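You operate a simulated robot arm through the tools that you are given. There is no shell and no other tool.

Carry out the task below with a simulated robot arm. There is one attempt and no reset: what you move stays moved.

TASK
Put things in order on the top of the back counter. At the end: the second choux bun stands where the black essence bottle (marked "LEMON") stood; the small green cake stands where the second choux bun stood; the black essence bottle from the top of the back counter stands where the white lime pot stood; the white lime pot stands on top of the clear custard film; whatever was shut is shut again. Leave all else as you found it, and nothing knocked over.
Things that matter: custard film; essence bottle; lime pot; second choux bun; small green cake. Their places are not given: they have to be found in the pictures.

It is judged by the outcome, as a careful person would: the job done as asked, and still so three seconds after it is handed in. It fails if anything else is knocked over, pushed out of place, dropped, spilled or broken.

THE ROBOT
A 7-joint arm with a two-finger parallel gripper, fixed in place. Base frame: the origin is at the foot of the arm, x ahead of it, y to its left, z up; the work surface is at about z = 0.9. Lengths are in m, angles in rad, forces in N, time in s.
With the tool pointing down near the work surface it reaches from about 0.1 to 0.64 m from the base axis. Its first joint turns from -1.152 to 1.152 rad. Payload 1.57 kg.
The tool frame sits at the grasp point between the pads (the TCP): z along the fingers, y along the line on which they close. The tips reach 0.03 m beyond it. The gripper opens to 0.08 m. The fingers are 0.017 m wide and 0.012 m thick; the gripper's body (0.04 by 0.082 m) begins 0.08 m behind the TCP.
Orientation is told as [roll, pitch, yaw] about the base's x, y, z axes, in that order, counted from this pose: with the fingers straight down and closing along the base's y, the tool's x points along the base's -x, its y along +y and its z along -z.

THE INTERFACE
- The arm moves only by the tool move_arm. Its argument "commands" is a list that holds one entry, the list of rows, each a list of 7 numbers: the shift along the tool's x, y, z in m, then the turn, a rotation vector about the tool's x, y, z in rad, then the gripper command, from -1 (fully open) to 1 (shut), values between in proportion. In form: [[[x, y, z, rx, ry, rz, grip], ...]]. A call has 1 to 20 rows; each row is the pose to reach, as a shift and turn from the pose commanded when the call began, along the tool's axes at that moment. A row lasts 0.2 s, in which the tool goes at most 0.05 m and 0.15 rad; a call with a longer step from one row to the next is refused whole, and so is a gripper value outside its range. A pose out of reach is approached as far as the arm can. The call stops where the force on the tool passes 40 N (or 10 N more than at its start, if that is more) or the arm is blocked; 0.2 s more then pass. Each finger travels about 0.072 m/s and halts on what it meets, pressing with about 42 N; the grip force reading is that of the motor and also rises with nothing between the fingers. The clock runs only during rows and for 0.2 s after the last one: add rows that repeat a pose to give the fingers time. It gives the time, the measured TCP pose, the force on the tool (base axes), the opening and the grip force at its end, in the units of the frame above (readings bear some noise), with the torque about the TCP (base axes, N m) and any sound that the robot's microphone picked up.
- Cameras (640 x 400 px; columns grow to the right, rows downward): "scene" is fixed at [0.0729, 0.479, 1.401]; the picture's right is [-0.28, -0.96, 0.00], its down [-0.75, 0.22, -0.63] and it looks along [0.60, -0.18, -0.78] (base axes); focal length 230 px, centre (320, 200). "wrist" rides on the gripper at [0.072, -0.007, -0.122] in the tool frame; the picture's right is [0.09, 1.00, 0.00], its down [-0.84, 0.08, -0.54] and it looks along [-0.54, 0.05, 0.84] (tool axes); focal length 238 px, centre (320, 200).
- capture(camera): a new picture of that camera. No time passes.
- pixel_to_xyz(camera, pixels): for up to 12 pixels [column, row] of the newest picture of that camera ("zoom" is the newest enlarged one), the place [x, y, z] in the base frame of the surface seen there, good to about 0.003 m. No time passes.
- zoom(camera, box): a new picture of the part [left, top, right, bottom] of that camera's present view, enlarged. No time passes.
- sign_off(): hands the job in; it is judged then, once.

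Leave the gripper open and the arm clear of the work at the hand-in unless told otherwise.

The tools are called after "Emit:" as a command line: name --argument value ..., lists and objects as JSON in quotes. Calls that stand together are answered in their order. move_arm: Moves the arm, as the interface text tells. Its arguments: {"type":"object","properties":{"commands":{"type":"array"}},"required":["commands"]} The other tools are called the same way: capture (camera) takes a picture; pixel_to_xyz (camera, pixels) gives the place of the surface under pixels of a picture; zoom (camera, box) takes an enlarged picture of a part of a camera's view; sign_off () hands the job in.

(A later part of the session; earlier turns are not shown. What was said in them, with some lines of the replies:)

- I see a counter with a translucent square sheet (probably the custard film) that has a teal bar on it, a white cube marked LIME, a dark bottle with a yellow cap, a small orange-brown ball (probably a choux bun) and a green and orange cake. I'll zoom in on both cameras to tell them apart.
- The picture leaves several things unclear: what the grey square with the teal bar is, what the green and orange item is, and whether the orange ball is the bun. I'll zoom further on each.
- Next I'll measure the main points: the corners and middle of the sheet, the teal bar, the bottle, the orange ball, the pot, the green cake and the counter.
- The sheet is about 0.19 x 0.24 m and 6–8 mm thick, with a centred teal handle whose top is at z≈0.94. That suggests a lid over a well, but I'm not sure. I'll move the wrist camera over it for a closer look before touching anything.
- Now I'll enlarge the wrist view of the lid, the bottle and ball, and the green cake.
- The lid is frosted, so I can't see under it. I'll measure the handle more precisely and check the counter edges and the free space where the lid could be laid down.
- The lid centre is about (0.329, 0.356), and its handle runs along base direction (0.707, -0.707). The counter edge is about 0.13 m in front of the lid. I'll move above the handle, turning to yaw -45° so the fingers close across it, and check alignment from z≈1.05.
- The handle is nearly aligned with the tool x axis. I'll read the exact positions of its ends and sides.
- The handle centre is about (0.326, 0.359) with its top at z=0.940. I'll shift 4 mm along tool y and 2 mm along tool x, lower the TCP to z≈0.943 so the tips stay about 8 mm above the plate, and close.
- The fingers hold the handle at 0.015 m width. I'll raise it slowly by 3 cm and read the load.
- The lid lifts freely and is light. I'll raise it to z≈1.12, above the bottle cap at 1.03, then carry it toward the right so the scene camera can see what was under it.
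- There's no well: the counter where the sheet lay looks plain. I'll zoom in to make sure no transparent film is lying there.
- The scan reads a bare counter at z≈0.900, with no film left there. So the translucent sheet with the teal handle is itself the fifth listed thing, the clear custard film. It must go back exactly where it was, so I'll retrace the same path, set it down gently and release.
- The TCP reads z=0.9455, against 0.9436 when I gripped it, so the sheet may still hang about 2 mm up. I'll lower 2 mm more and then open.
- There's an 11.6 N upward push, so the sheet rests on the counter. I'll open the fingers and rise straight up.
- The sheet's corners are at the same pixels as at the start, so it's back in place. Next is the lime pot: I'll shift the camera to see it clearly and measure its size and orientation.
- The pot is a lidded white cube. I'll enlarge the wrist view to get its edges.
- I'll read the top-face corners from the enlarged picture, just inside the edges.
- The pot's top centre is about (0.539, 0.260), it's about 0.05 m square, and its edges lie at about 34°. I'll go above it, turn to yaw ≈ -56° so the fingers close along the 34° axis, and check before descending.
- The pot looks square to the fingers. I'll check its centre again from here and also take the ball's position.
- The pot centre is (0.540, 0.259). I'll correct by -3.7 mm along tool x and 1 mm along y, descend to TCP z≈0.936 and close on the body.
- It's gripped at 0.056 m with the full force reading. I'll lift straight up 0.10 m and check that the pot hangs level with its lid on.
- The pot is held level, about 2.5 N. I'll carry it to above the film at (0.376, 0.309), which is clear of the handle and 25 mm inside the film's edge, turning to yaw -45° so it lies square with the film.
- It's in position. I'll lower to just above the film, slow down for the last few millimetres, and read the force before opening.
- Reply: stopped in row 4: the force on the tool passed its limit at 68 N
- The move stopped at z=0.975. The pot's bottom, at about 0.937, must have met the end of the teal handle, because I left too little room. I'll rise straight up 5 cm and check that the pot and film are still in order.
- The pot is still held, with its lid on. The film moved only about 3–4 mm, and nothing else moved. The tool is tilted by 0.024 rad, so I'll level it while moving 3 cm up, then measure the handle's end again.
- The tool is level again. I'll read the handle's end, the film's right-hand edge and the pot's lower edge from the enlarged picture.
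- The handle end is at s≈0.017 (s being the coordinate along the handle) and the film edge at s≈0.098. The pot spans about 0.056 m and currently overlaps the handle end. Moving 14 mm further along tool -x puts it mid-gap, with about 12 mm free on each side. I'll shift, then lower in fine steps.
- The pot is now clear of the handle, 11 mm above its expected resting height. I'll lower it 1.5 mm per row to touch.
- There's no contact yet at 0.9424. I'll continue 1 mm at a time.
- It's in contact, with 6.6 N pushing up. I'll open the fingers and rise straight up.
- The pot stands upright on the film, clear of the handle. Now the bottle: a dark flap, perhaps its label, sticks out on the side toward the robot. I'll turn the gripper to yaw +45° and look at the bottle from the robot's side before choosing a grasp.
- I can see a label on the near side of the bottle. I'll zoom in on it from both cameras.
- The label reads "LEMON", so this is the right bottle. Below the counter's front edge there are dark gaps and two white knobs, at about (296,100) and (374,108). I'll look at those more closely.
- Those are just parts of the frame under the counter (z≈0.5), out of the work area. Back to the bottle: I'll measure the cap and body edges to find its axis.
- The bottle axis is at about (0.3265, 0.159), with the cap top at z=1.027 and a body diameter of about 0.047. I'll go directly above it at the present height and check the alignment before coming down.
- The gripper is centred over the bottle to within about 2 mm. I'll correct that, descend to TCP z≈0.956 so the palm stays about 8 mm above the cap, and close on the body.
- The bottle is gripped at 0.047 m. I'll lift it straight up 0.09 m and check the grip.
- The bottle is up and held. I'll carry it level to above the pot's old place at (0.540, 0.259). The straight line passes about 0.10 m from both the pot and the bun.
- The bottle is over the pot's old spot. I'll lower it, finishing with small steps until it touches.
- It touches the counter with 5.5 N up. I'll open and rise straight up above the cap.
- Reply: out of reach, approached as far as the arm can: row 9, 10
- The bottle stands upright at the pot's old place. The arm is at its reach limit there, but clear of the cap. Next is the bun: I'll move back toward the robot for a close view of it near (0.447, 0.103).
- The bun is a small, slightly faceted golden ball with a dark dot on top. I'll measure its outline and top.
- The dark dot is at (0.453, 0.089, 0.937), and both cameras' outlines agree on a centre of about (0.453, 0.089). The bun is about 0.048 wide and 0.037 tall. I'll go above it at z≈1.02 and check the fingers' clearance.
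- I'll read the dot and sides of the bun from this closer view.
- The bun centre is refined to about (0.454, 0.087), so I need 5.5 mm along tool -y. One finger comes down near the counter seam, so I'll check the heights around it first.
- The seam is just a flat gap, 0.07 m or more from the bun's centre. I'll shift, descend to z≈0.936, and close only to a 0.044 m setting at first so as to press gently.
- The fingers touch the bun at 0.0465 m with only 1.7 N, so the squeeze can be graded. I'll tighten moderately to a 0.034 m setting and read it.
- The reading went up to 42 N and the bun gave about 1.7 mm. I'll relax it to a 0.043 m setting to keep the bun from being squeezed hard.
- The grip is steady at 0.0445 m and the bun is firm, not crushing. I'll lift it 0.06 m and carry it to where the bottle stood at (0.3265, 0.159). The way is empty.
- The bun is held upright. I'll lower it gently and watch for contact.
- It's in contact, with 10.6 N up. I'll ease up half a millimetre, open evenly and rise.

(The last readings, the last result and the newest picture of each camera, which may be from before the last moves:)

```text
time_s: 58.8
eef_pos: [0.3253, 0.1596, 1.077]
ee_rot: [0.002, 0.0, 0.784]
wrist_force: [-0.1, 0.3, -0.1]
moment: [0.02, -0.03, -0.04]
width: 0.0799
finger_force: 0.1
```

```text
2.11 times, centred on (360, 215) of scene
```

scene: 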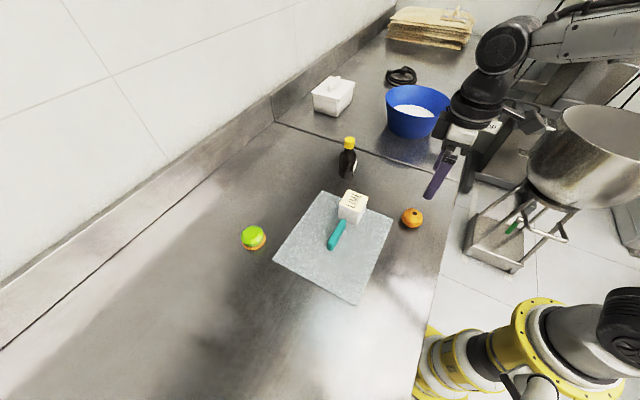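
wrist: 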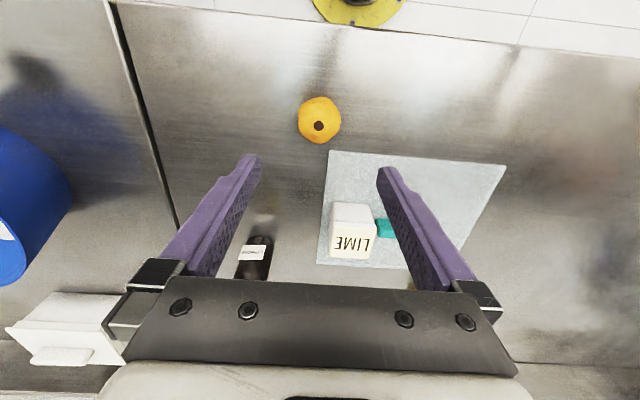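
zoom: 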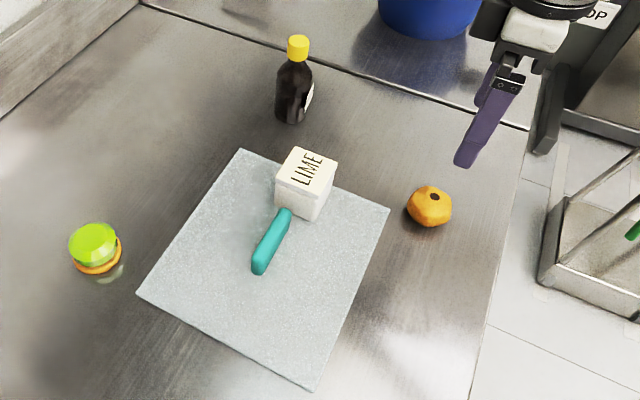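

The bun stands where the bottle was, upright with its dot on top. Next is the green cake near (0.378, 0.547). That's about 0.665 m from the base axis, just past the straight-down reach, so I'll probably need a slightly tilted tool. I'll first go for a close look with the gripper turned to face it (yaw ≈ 0.965).

Emit:
move_arm --commands '[[[-0.028, 0.0305, 0, 0, 0, -0.026, -1], [-0.0565, 0.0615, 0, 0, 0, -0.052, -1], [-0.085, 0.0923, 0, 0, 0, -0.078, -1], [-0.1132, 0.1231, 0, 0, 0, -0.104, -1], [-0.1415, 0.1538, 0, 0, 0, -0.13, -1], [-0.1698, 0.1846, 0, 0, 0, -0.155, -1], [-0.198, 0.2154, 0, 0, 0, -0.18, -1], [-0.198, 0.2154, 0, 0, 0, -0.18, -1]]]'

Emit:
capture --camera "wrist"

Emit:
capture --camera "scene"

```text
time_s: 60.6
eef_pos: [0.3134, 0.4483, 1.0799]
ee_rot: [0.001, 0.001, 0.965]
wrist_force: [-0.3, -0.1, 0.0]
moment: [0.03, 0.0, -0.02]
width: 0.0799
finger_force: 0.1
```

```text
taken
```

wrist: 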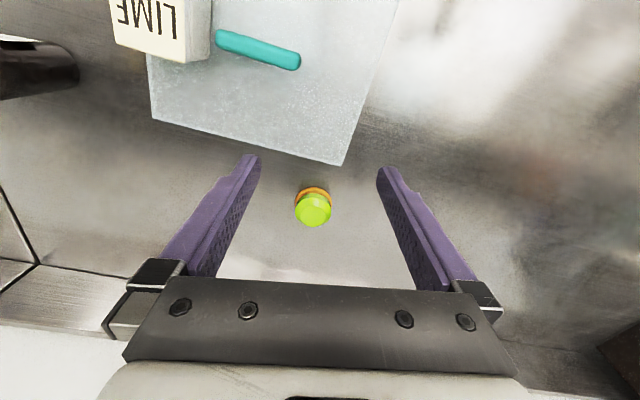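

```text
taken
```

scene: 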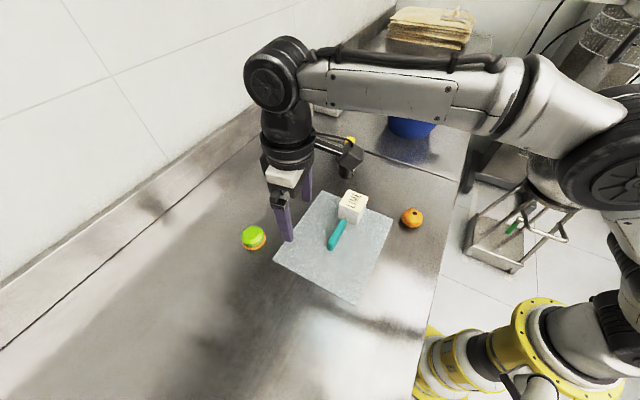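

I have a good view of the cake, at wrist pixel (314,205). I'll zoom in and measure its top, edges and base.

Emit:
zoom --camera "wrist" --box '[280, 170, 350, 240]'

Emit:
pixel_to_xyz --camera "wrist" --pixels '[[313, 213], [303, 213], [325, 213], [313, 203], [313, 224], [297, 208], [330, 208], [318, 191], [302, 193], [328, 193], [313, 187]]'

Emit:
zoom --camera "scene" --box '[230, 215, 280, 260]'

Emit:
pixel_to_xyz --camera "scene" --pixels '[[251, 233], [251, 227], [251, 239], [244, 236], [259, 230], [252, 245], [262, 242], [248, 249], [265, 238], [256, 248]]'

```text
5.71 times, centred on (315, 205) of wrist
```

zoom: 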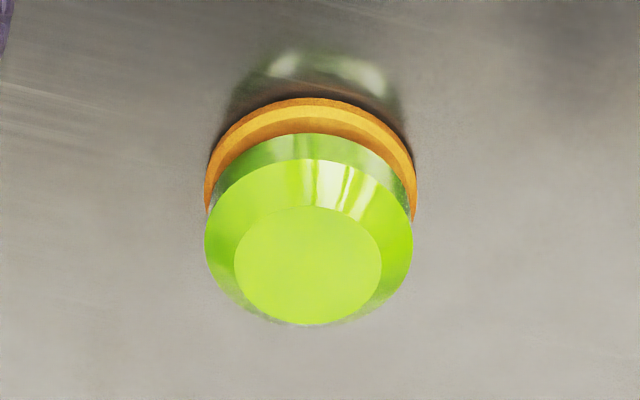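

```text
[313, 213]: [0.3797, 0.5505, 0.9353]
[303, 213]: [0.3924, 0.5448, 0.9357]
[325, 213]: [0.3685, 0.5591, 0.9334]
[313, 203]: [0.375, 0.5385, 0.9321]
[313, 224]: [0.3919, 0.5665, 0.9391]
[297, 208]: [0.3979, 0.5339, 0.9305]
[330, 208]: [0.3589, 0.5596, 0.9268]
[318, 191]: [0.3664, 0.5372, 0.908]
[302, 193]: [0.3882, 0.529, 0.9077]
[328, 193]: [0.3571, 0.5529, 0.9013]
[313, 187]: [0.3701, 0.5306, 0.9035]
```

```text
8.89 times, centred on (255, 238) of scene
```

zoom: 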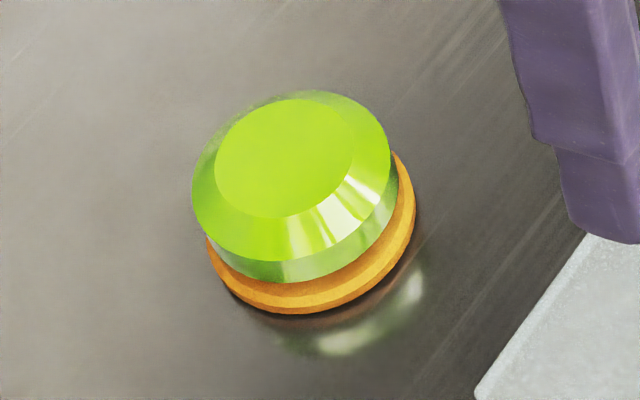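

```text
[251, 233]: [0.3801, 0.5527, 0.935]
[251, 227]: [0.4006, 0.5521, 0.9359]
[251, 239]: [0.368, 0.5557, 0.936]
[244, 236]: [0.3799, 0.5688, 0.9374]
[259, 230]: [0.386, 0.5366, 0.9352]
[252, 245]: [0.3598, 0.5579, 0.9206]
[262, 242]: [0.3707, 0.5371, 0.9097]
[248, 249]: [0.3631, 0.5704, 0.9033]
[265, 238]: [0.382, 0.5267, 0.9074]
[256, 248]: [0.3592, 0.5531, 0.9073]
```

The cake's top centre is at about (0.381, 0.553), z≈0.936, its diameter is about 0.05–0.054, and its radius from the base is 0.672. I'll tilt the tool 0.3 rad outward about its closing axis, so the pads stay vertical planes, and take a pre-grasp pose at about (0.360, 0.5225, 1.03).

Emit:
move_arm --commands '[[[-0.01, 0.001, 0.005, 0, -0.06, 0, -1], [-0.025, 0.001, 0.012, 0, -0.12, 0, -1], [-0.045, 0.002, 0.022, 0, -0.18, 0, -1], [-0.065, 0.003, 0.035, 0, -0.24, 0, -1], [-0.0875, 0.0041, 0.0494, 0, -0.3, 0, -1], [-0.0875, 0.0041, 0.0494, 0, -0.3, 0, -1]]]'

Emit:
capture --camera "wrist"

Emit:
zoom --camera "scene" --box '[200, 130, 380, 270]'

```text
time_s: 62.0
eef_pos: [0.3607, 0.525, 1.0307]
ee_rot: [0.001, -0.302, 0.966]
wrist_force: [0.3, 0.0, -0.1]
moment: [0.01, -0.03, -0.01]
width: 0.0798
finger_force: 0.1
```

```text
taken
```

wrist: 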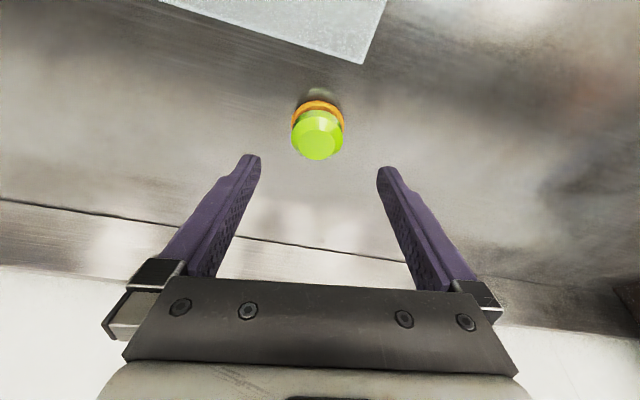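

```text
2.86 times, centred on (290, 200) of scene
```

zoom: 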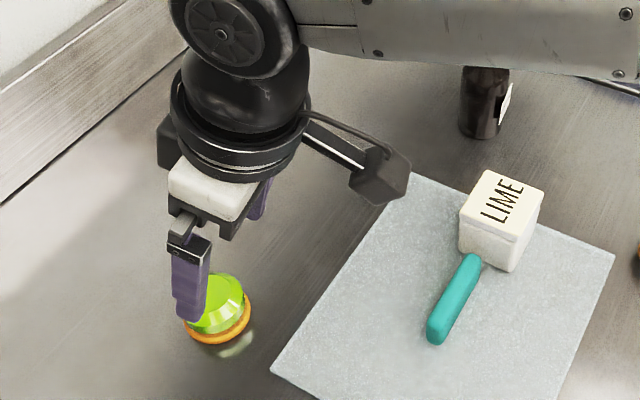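

The pose was reached. I'll re-measure the cake from here to centre the fingers.

Emit:
zoom --camera "wrist" --box '[270, 85, 370, 175]'

Emit:
pixel_to_xyz --camera "wrist" --pixels '[[319, 146], [305, 146], [332, 146], [319, 137], [319, 154], [293, 133], [343, 136], [318, 103], [297, 112], [342, 115]]'

```text
4.44 times, centred on (320, 130) of wrist
```

zoom: 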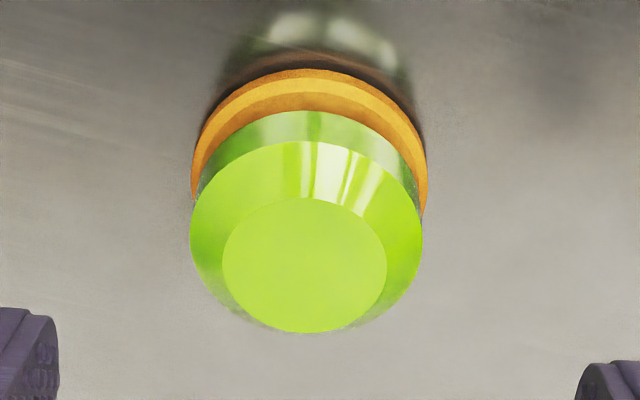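

```text
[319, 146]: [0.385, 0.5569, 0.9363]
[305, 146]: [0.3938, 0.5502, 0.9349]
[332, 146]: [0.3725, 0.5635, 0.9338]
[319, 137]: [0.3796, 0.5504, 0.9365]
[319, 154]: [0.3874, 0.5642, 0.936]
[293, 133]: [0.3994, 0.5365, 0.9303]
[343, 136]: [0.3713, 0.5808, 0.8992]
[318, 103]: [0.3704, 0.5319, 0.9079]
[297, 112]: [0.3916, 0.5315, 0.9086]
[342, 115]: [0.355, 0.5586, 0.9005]
```

The cake centre projects about 4 px left of the tool axis, so about 3 mm along tool -y. I'll descend along the tool axis (about 0.0998 m) with that correction, in steps, with the gripper open.

Emit:
move_arm --commands '[[[0.0005, -0.003, 0.025, 0, 0, 0, -1], [0.0008, -0.003, 0.05, 0, 0, 0, -1], [0.001, -0.003, 0.07, 0, 0, 0, -1], [0.0012, -0.003, 0.085, 0, 0, 0, -1], [0.0013, -0.003, 0.093, 0, 0, 0, -1], [0.0013, -0.003, 0.097, 0, 0, 0, -1], [0.0013, -0.003, 0.097, 0, 0, 0, -1]]]'

Emit:
capture --camera "wrist"

Emit:
zoom --camera "scene" --box '[210, 180, 310, 270]'

```text
time_s: 63.6
eef_pos: [0.3791, 0.5464, 0.9364]
ee_rot: [0.001, -0.299, 0.965]
wrist_force: [-1.0, -0.8, 0.3]
moment: [0.01, 0.04, -0.02]
width: 0.0799
finger_force: 0.1
```

```text
taken
```

wrist: 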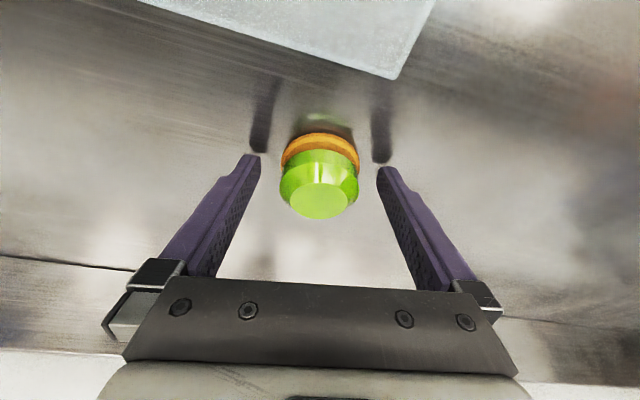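

```text
4.44 times, centred on (260, 225) of scene
```

zoom: 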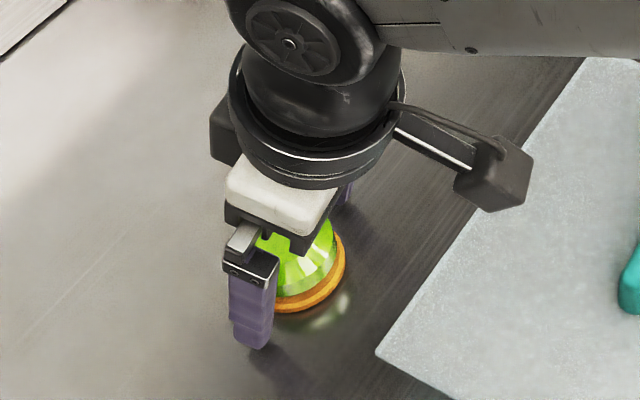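

The fingers straddle the cake symmetrically, with tips at x≈250 and 387 and the cake centred near 319. I'll go 2 mm lower and close in stages to a 0.05 m setting.

Emit:
move_arm --commands '[[[0, 0, 0.002, 0, 0, 0, -1], [0, 0, 0.002, 0, 0, 0, -0.7], [0, 0, 0.002, 0, 0, 0, -0.5], [0, 0, 0.002, 0, 0, 0, -0.4], [0, 0, 0.002, 0, 0, 0, -0.3], [0, 0, 0.002, 0, 0, 0, -0.25], [0, 0, 0.002, 0, 0, 0, -0.25]]]'

Emit:
capture --camera "wrist"

Emit:
zoom --camera "scene" --box '[210, 180, 310, 270]'

```text
time_s: 65.2
eef_pos: [0.3791, 0.5461, 0.9341]
ee_rot: [0.0, -0.3, 0.965]
wrist_force: [0.1, 0.1, -0.9]
moment: [0.02, 0.01, -0.02]
width: 0.0526
finger_force: 42.1
```

```text
taken
```

wrist: 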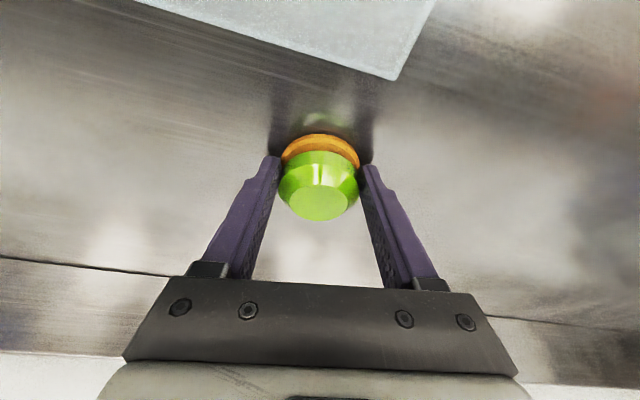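

```text
4.44 times, centred on (260, 225) of scene
```

zoom: 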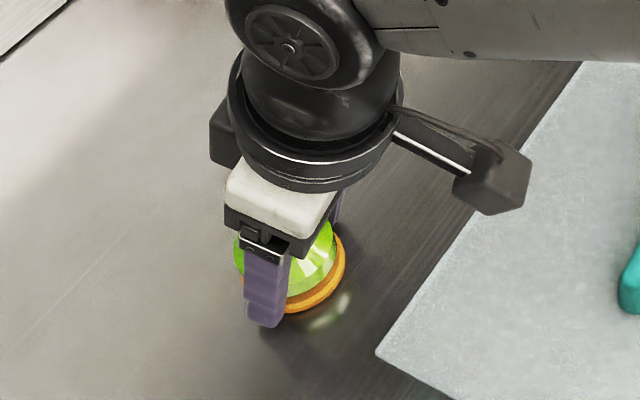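

The cake is gripped at 0.0526 m, held by both base and body. I'll lift it straight up 3 cm and check it.

Emit:
move_arm --commands '[[[-0.0015, 0, -0.0048, 0, 0, 0, -0.25], [-0.003, 0, -0.0096, 0, 0, 0, -0.25], [-0.0059, 0, -0.0191, 0, 0, 0, -0.25], [-0.0089, 0, -0.0287, 0, 0, 0, -0.25], [-0.0089, 0, -0.0287, 0, 0, 0, -0.25]]]'

Emit:
capture --camera "wrist"

Emit:
zoom --camera "scene" --box '[210, 170, 310, 270]'

```text
time_s: 66.4
eef_pos: [0.3808, 0.5468, 0.9642]
ee_rot: [0.003, -0.3, 0.964]
wrist_force: [0.4, 0.1, -0.4]
moment: [-0.01, 0.02, 0.02]
width: 0.0524
finger_force: 41.6
```

```text
taken
```

wrist: 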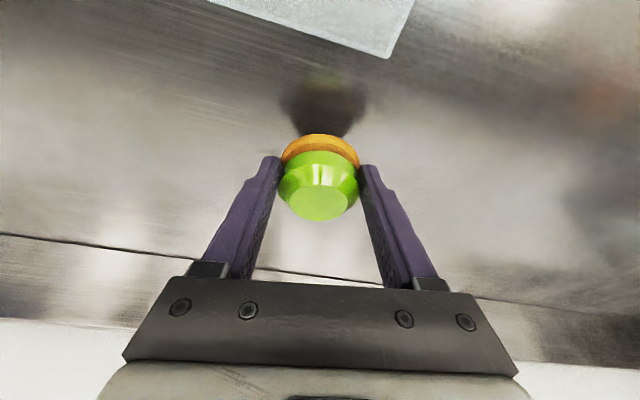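

```text
4.00 times, centred on (260, 220) of scene
```

zoom: 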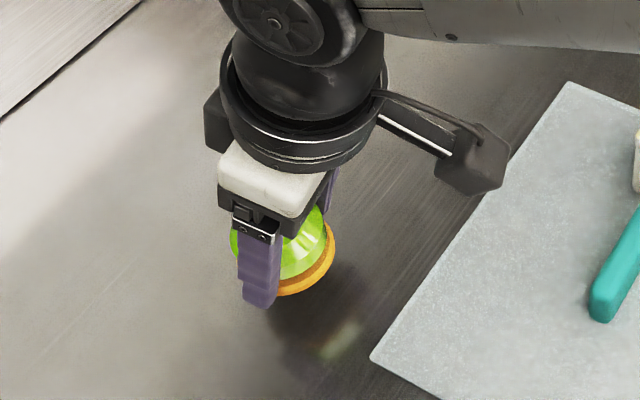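

The cake hangs upright and steady. I'll retreat 0.10 m inward while rising to z≈1.05, so its bottom is well above the pot's lid at 0.965, and then check.

Emit:
move_arm --commands '[[[0.0176, 0, -0.0277, 0, 0, 0, -0.25], [0.0352, 0, -0.0554, 0, 0, 0, -0.25], [0.0528, 0, -0.0831, 0, 0, 0, -0.25], [0.0704, 0, -0.1108, 0, 0, 0, -0.25], [0.0704, 0, -0.1108, 0, 0, 0, -0.25]]]'

Emit:
capture --camera "scene"

```text
time_s: 67.6
eef_pos: [0.3241, 0.4631, 1.0483]
ee_rot: [0.001, -0.302, 0.966]
wrist_force: [0.1, -0.4, -1.2]
moment: [0.0, 0.0, 0.0]
width: 0.0524
finger_force: 42.0
```

```text
taken
```

scene: 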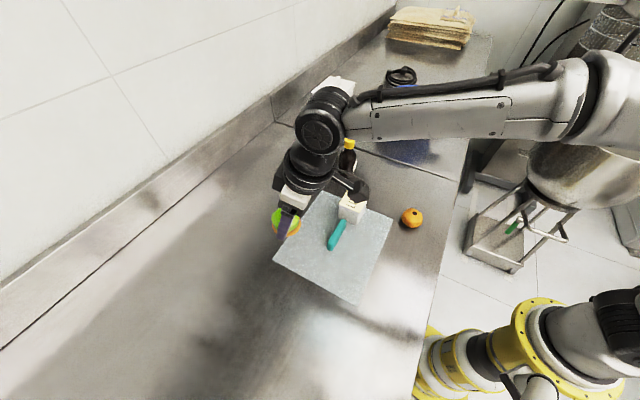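

The cake is over the film at a safe height. I'll travel the first half of the way toward the bun's old place, level, and check the posture.

Emit:
move_arm --commands '[[[0.0233, -0.0321, -0.0072, 0, 0, 0, -0.25], [0.0466, -0.0642, -0.0144, 0, 0, 0, -0.25], [0.0699, -0.0963, -0.0216, 0, 0, 0, -0.25], [0.0932, -0.1284, -0.0288, 0, 0, 0, -0.25], [0.1166, -0.1605, -0.036, 0, 0, 0, -0.25], [0.1166, -0.1605, -0.036, 0, 0, 0, -0.25]]]'

Emit:
capture --camera "scene"

Emit:
capture --camera "wrist"

```text
time_s: 69.0
eef_pos: [0.3859, 0.2731, 1.0473]
ee_rot: [0.002, -0.299, 0.966]
wrist_force: [0.2, 0.3, -0.7]
moment: [0.02, 0.01, 0.01]
width: 0.0523
finger_force: 42.5
```

```text
taken
```

scene: 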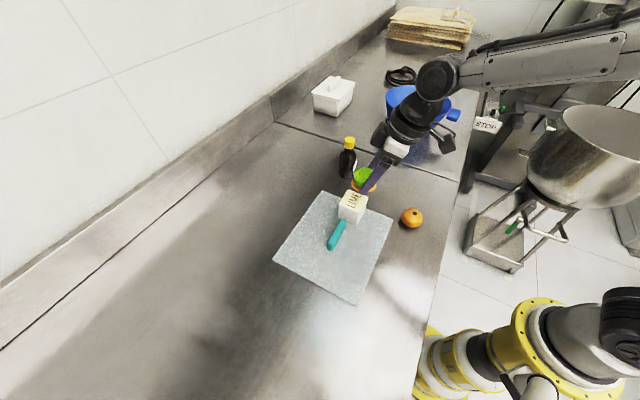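

```text
taken
```

wrist: 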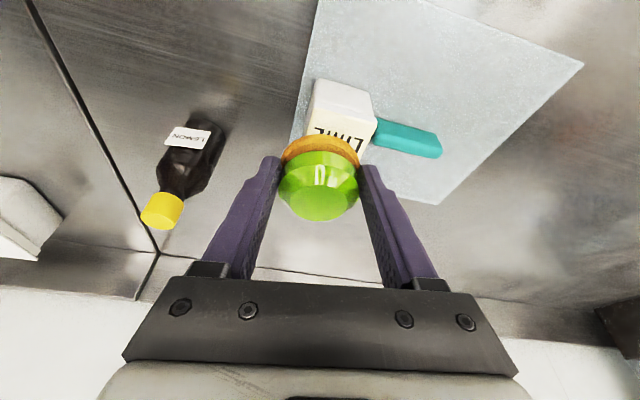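

All fine halfway. I'll continue to above the bun's old place.

Emit:
move_arm --commands '[[[0.0235, -0.0324, -0.0073, 0, 0, 0, -0.25], [0.047, -0.0648, -0.0146, 0, 0, 0, -0.25], [0.0706, -0.0972, -0.0218, 0, 0, 0, -0.25], [0.0941, -0.1296, -0.0291, 0, 0, 0, -0.25], [0.1176, -0.162, -0.0364, 0, 0, 0, -0.25], [0.1176, -0.162, -0.0364, 0, 0, 0, -0.25]]]'

Emit:
capture --camera "scene"

Emit:
capture --camera "wrist"

```text
time_s: 70.4
eef_pos: [0.4486, 0.08, 1.048]
ee_rot: [0.001, -0.301, 0.966]
wrist_force: [-0.1, -0.2, -0.9]
moment: [-0.02, -0.02, 0.01]
width: 0.0523
finger_force: 41.6
```

```text
taken
```

scene: 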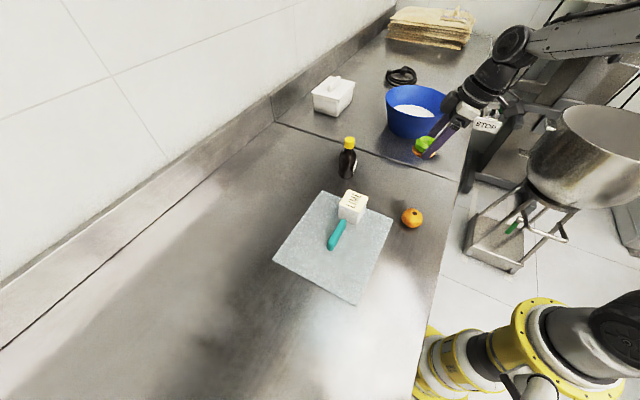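

```text
taken
```

wrist: 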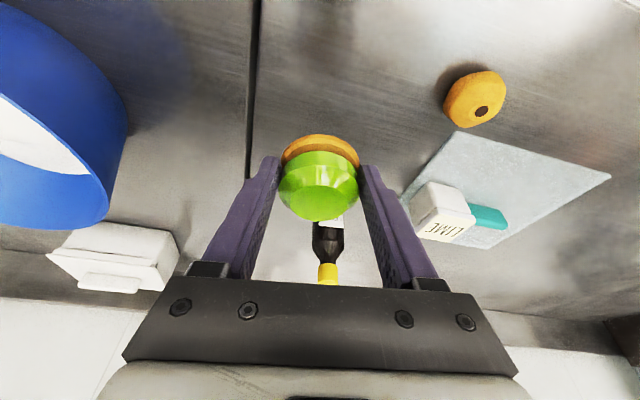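

It's above the target. Before lowering, I'll check where the STOP sign and the bowl's handle are relative to the wrist.

Emit:
pixel_to_xyz --camera "scene" --pixels '[[487, 125], [480, 118], [454, 115], [440, 100], [500, 95], [470, 115], [425, 147]]'

Emit:
zoom --camera "scene" --box '[390, 60, 530, 200]'

```text
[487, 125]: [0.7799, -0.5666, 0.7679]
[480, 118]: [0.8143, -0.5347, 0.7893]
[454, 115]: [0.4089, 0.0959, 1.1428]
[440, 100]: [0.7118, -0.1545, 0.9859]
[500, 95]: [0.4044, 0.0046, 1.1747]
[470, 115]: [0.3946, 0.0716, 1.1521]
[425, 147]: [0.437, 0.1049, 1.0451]
```

```text
2.86 times, centred on (460, 130) of scene
```

zoom: 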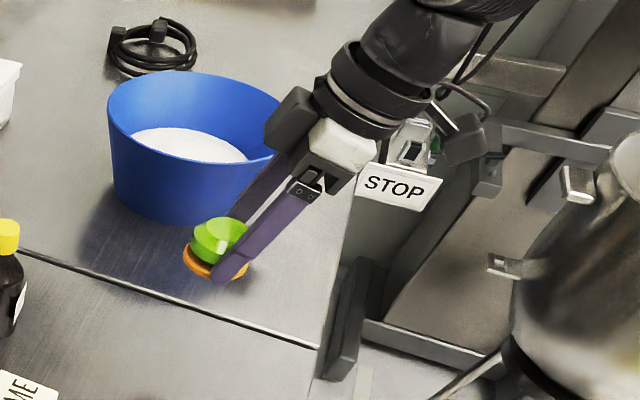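

Those are far away (the STOP sign is at x≈0.78). I'll check the held cake's actual top centre before lowering.

Emit:
pixel_to_xyz --camera "scene" --pixels '[[424, 142], [421, 142], [427, 141], [424, 145], [422, 139], [420, 145], [430, 139]]'

Emit:
pixel_to_xyz --camera "wrist" --pixels '[[319, 205], [305, 205], [333, 205], [319, 195], [319, 214]]'

Emit:
zoom --camera "scene" --box '[400, 125, 450, 170]'

```text
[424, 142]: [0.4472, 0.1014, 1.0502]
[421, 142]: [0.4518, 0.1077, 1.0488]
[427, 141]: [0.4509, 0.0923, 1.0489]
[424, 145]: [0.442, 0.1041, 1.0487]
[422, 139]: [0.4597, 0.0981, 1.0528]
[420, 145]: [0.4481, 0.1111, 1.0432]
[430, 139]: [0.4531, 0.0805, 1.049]
```

```text
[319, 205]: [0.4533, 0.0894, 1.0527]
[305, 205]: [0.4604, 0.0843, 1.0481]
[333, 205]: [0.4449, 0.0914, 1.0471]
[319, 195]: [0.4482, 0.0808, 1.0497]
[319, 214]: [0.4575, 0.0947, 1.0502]
```

```text
8.89 times, centred on (425, 148) of scene
```

zoom: 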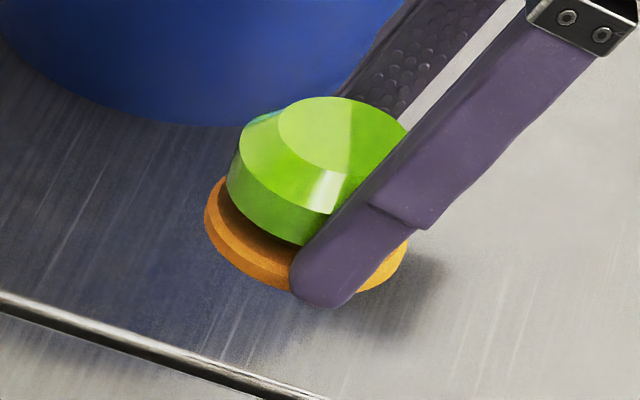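

The cake's centre is about (0.4527, 0.0895), within 2–3 mm of the bun's old centre. I'll correct 2 mm along tool -y and lower straight down, with fine steps at the end.

Emit:
move_arm --commands '[[[0.0089, -0.002, 0.0287, 0, 0, 0, -0.25], [0.0177, -0.002, 0.0573, 0, 0, 0, -0.25], [0.0251, -0.002, 0.0812, 0, 0, 0, -0.25], [0.0296, -0.002, 0.0955, 0, 0, 0, -0.25], [0.0319, -0.002, 0.1032, 0, 0, 0, -0.25], [0.0328, -0.002, 0.106, 0, 0, 0, -0.25], [0.0334, -0.002, 0.1079, 0, 0, 0, -0.25], [0.0336, -0.002, 0.1086, 0, 0, 0, -0.25], [0.0336, -0.002, 0.1086, 0, 0, 0, -0.25]]]'

Emit:
zoom --camera "scene" --box '[370, 130, 470, 220]'

```text
time_s: 72.4
eef_pos: [0.4491, 0.0787, 0.935]
ee_rot: [0.002, -0.301, 0.966]
wrist_force: [1.0, 0.0, -0.4]
moment: [-0.02, 0.04, -0.01]
width: 0.0521
finger_force: 42.5
```

```text
4.44 times, centred on (420, 175) of scene
```

zoom: 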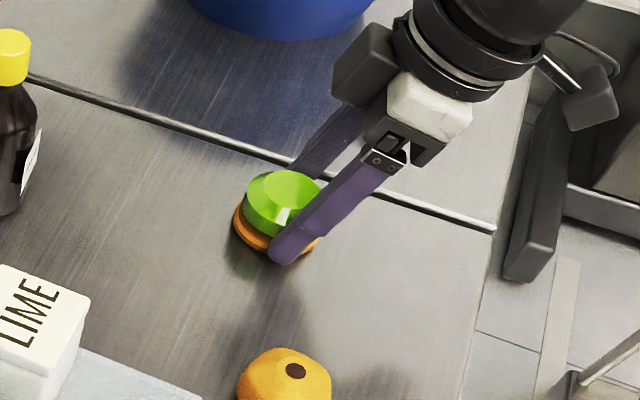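

There's no contact yet at z=0.935. I'll continue down in millimetre steps.

Emit:
move_arm --commands '[[[0.0003, 0, 0.001, 0, 0, 0, -0.25], [0.0005, 0, 0.0017, 0, 0, 0, -0.25], [0.0005, 0, 0.0017, 0, 0, 0, -0.25]]]'

```text
time_s: 73.2
eef_pos: [0.4491, 0.0779, 0.9338]
ee_rot: [0.002, -0.302, 0.965]
wrist_force: [-1.7, -1.3, 8.1]
moment: [0.06, 0.22, 0.05]
width: 0.0523
finger_force: 41.5
```

It's in contact, with 8 N up. I'll open the fingers gradually and back out along the tool axis.

Emit:
move_arm --commands '[[[0, 0, 0, 0, 0, 0, -0.32], [0, 0, 0, 0, 0, 0, -0.4], [0, 0, 0, 0, 0, 0, -0.6], [0, 0, 0, 0, 0, 0, -1], [0, 0, 0, 0, 0, 0, -1], [0, 0, 0, 0, 0, 0, -1], [0, 0, -0.02, 0, 0, 0, -1], [0, 0, -0.05, 0, 0, 0, -1], [0, 0, -0.09, 0, 0, 0, -1], [0, 0, -0.13, 0, 0, 0, -1], [0, 0, -0.13, 0, 0, 0, -1]]]'

Emit:
capture --camera "scene"

Emit:
capture --camera "wrist"

Emit:
zoom --camera "scene" --box '[260, 120, 460, 310]'

```text
time_s: 75.6
eef_pos: [0.4268, 0.0477, 1.0572]
ee_rot: [0.002, -0.3, 0.966]
wrist_force: [0.0, -0.3, -0.8]
moment: [-0.01, 0.0, -0.03]
width: 0.0802
finger_force: 0.1
```

```text
taken
```

scene: 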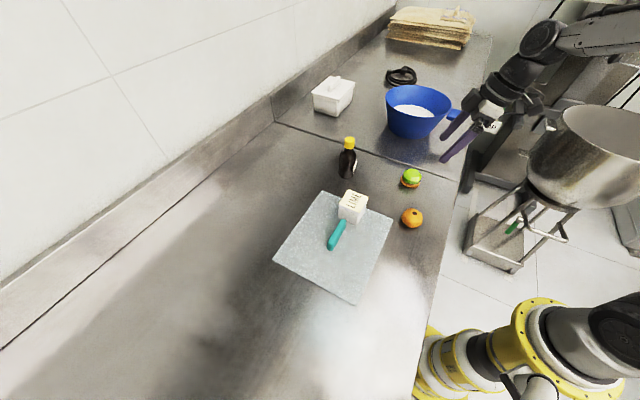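

```text
taken
```

wrist: 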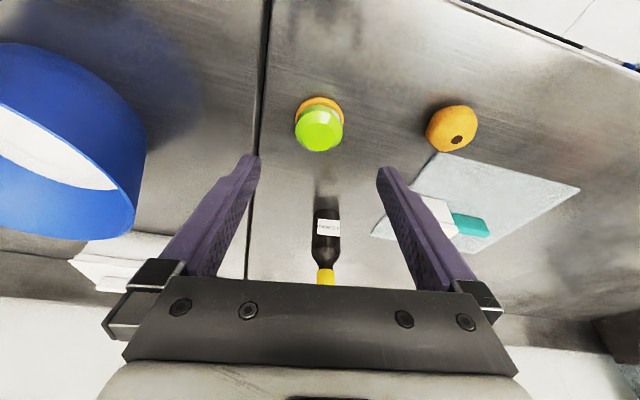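

```text
2.11 times, centred on (360, 215) of scene
```

zoom: 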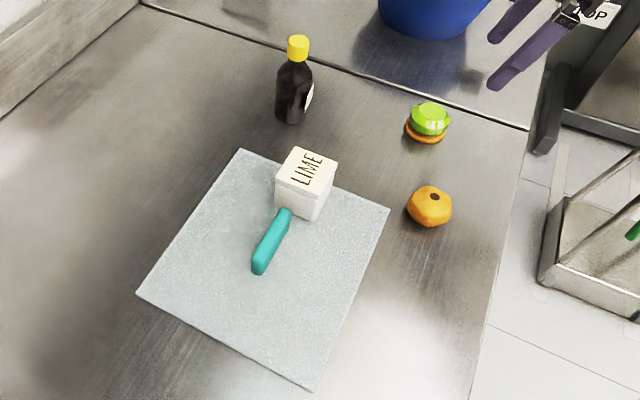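

Everything is standing where it should. I'll retreat up and away, straightening the tool, and then verify all positions.

Emit:
move_arm --commands '[[[-0.0078, 0.005, -0.0254, 0, 0.05, 0, -1], [-0.0155, 0.015, -0.0509, 0, 0.12, 0, -1], [-0.0233, 0.028, -0.0763, 0, 0.18, 0, -1], [-0.031, 0.042, -0.1018, 0, 0.24, 0, -1], [-0.0388, 0.0568, -0.1272, 0, 0.3, 0, -1], [-0.0388, 0.0568, -0.1272, 0, 0.3, 0, -1]]]'

Emit:
capture --camera "scene"

Emit:
capture --camera "wrist"

Emit:
pixel_to_xyz --camera "scene" --pixels '[[349, 141], [413, 213], [413, 218], [412, 175], [411, 183], [353, 201], [338, 234], [323, 192], [393, 218], [356, 303], [275, 259], [347, 170]]'

```text
time_s: 77.0
eef_pos: [0.3811, 0.0788, 1.1886]
ee_rot: [0.001, 0.002, 0.964]
wrist_force: [-0.4, 0.0, -0.5]
moment: [0.0, -0.01, 0.01]
width: 0.0799
finger_force: 0.2
```

```text
taken
```

scene: 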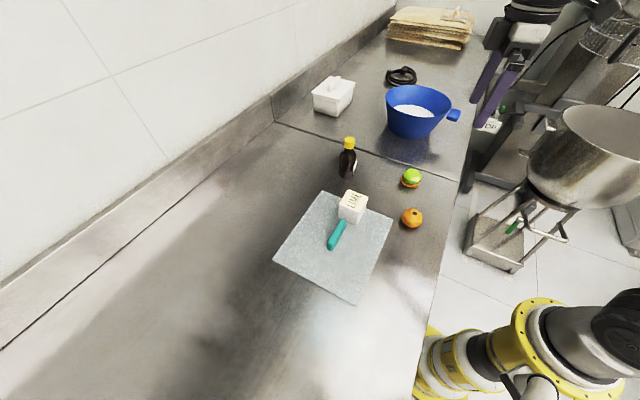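

```text
taken
```

wrist: 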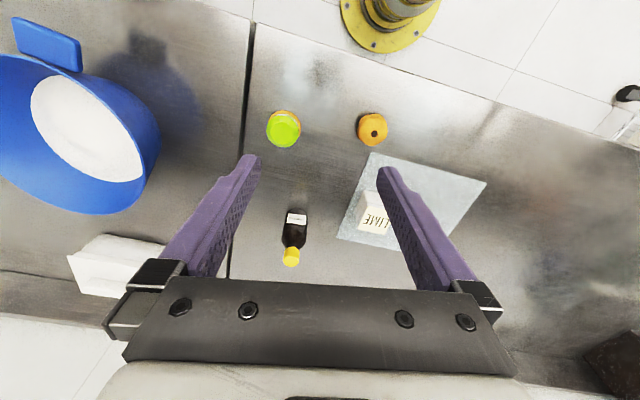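

```text
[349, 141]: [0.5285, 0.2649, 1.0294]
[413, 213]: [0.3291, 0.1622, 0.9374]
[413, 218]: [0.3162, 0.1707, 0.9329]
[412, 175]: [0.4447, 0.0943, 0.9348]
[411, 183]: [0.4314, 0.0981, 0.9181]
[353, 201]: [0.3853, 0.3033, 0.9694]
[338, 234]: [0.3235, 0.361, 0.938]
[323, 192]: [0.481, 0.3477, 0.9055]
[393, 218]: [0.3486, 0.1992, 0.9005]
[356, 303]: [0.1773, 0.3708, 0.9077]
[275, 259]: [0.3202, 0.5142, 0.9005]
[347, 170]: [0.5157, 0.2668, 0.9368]
```

I'll zoom in one more time to confirm the bottle, pot, bun and cake are upright, and check the bottle's axis.

Emit:
zoom --camera "scene" --box '[320, 125, 440, 245]'

Emit:
pixel_to_xyz --camera "zoom" --pixels '[[160, 45], [150, 45], [170, 45], [160, 40], [160, 52], [492, 160], [490, 280], [492, 165]]'

Emit:
zoom --camera "wrist" --box '[220, 80, 500, 280]'

```text
3.33 times, centred on (380, 185) of scene
```

zoom: 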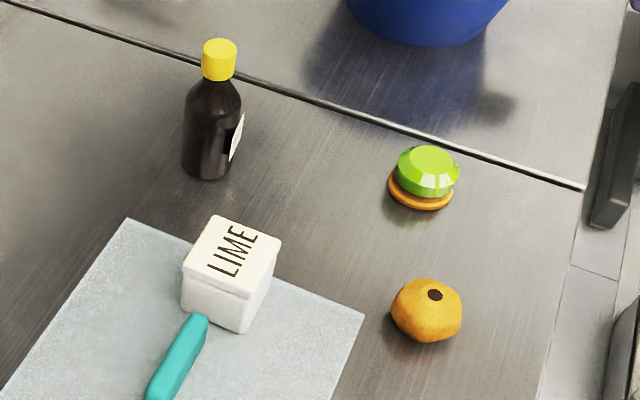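

```text
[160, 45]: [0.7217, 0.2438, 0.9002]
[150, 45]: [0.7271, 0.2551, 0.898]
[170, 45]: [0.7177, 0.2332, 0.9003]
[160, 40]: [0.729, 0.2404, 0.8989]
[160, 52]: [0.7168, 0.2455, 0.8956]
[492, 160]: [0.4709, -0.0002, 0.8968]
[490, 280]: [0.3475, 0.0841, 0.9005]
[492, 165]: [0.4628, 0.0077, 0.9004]
```

```text
2.00 times, centred on (360, 180) of wrist
```

zoom: 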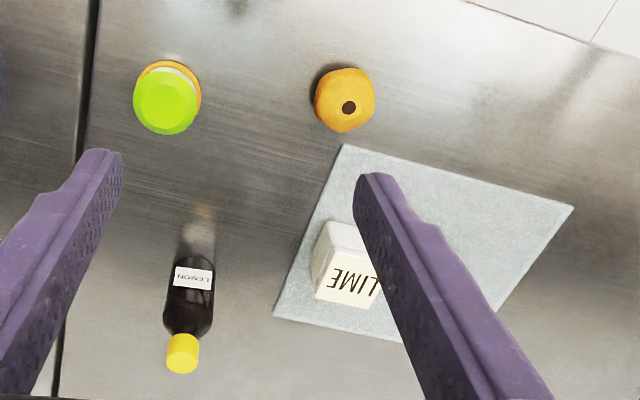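

I'll check the final cap and top centres in the scene picture.

Emit:
pixel_to_xyz --camera "scene" --pixels '[[350, 138], [347, 138], [352, 138], [350, 136], [414, 213], [412, 172], [409, 173], [415, 172], [352, 200]]'

```text
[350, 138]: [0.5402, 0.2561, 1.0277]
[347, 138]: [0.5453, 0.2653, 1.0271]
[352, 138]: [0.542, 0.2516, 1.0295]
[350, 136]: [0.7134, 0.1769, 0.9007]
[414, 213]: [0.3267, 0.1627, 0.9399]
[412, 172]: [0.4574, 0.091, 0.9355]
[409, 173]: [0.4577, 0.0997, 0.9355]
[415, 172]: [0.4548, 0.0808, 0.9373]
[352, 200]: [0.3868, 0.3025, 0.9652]
```

Final positions, measured against the originals:
- **Bottle:** at (0.541, 0.257), where the pot stood at (0.540, 0.259).
- **Bun:** at (0.327, 0.161), where the bottle stood at (0.3265, 0.159).
- **Cake:** at (0.456, 0.089), where the bun stood at (0.454, 0.0875).
- **Pot:** upright on the film with its lid on, clear of the handle.
- **Film:** within about 5 mm of where it was; it slipped slightly when the pot touched its handle.

The gripper is open and the arm is clear, so I'm handing in the job.

Emit:
sign_off

```text
The job is handed in.
```

The job is handed in: all four things stand where you asked, and nothing was knocked over.

| Thing | Where it stands now | Off target by |
|---|---|---|
| Second choux bun | where the black "LEMON" bottle stood | about 2 mm |
| Small green cake | where the bun stood | about 2 mm |
| Black essence bottle | where the lime pot stood | about 2 mm |
| White lime pot | on the custard film, beside its teal handle, lid on | not applicable |

- **Film moved slightly:** the film ended up about 5 mm from where it was. On the first try at setting the pot down, it hit the end of the film's handle hard enough to trip the arm's force limit (68 N). I saw no damage to the pot or the film, and left the film there rather than slide it with the pot on top.
- **Film lifted once:** I took the sheet with the teal handle for a lid, so I lifted it to look underneath. There was only bare counter, so I put it back and treated it as the custard film.
- **Which bun:** only one thing on the counter looked like a choux bun, the golden ball with the dark dot, so I took it as the second one.
- **Nothing opened:** I opened nothing, so there was nothing to shut again. The lidded white box at the back is out of the arm's reach, so I left it alone.
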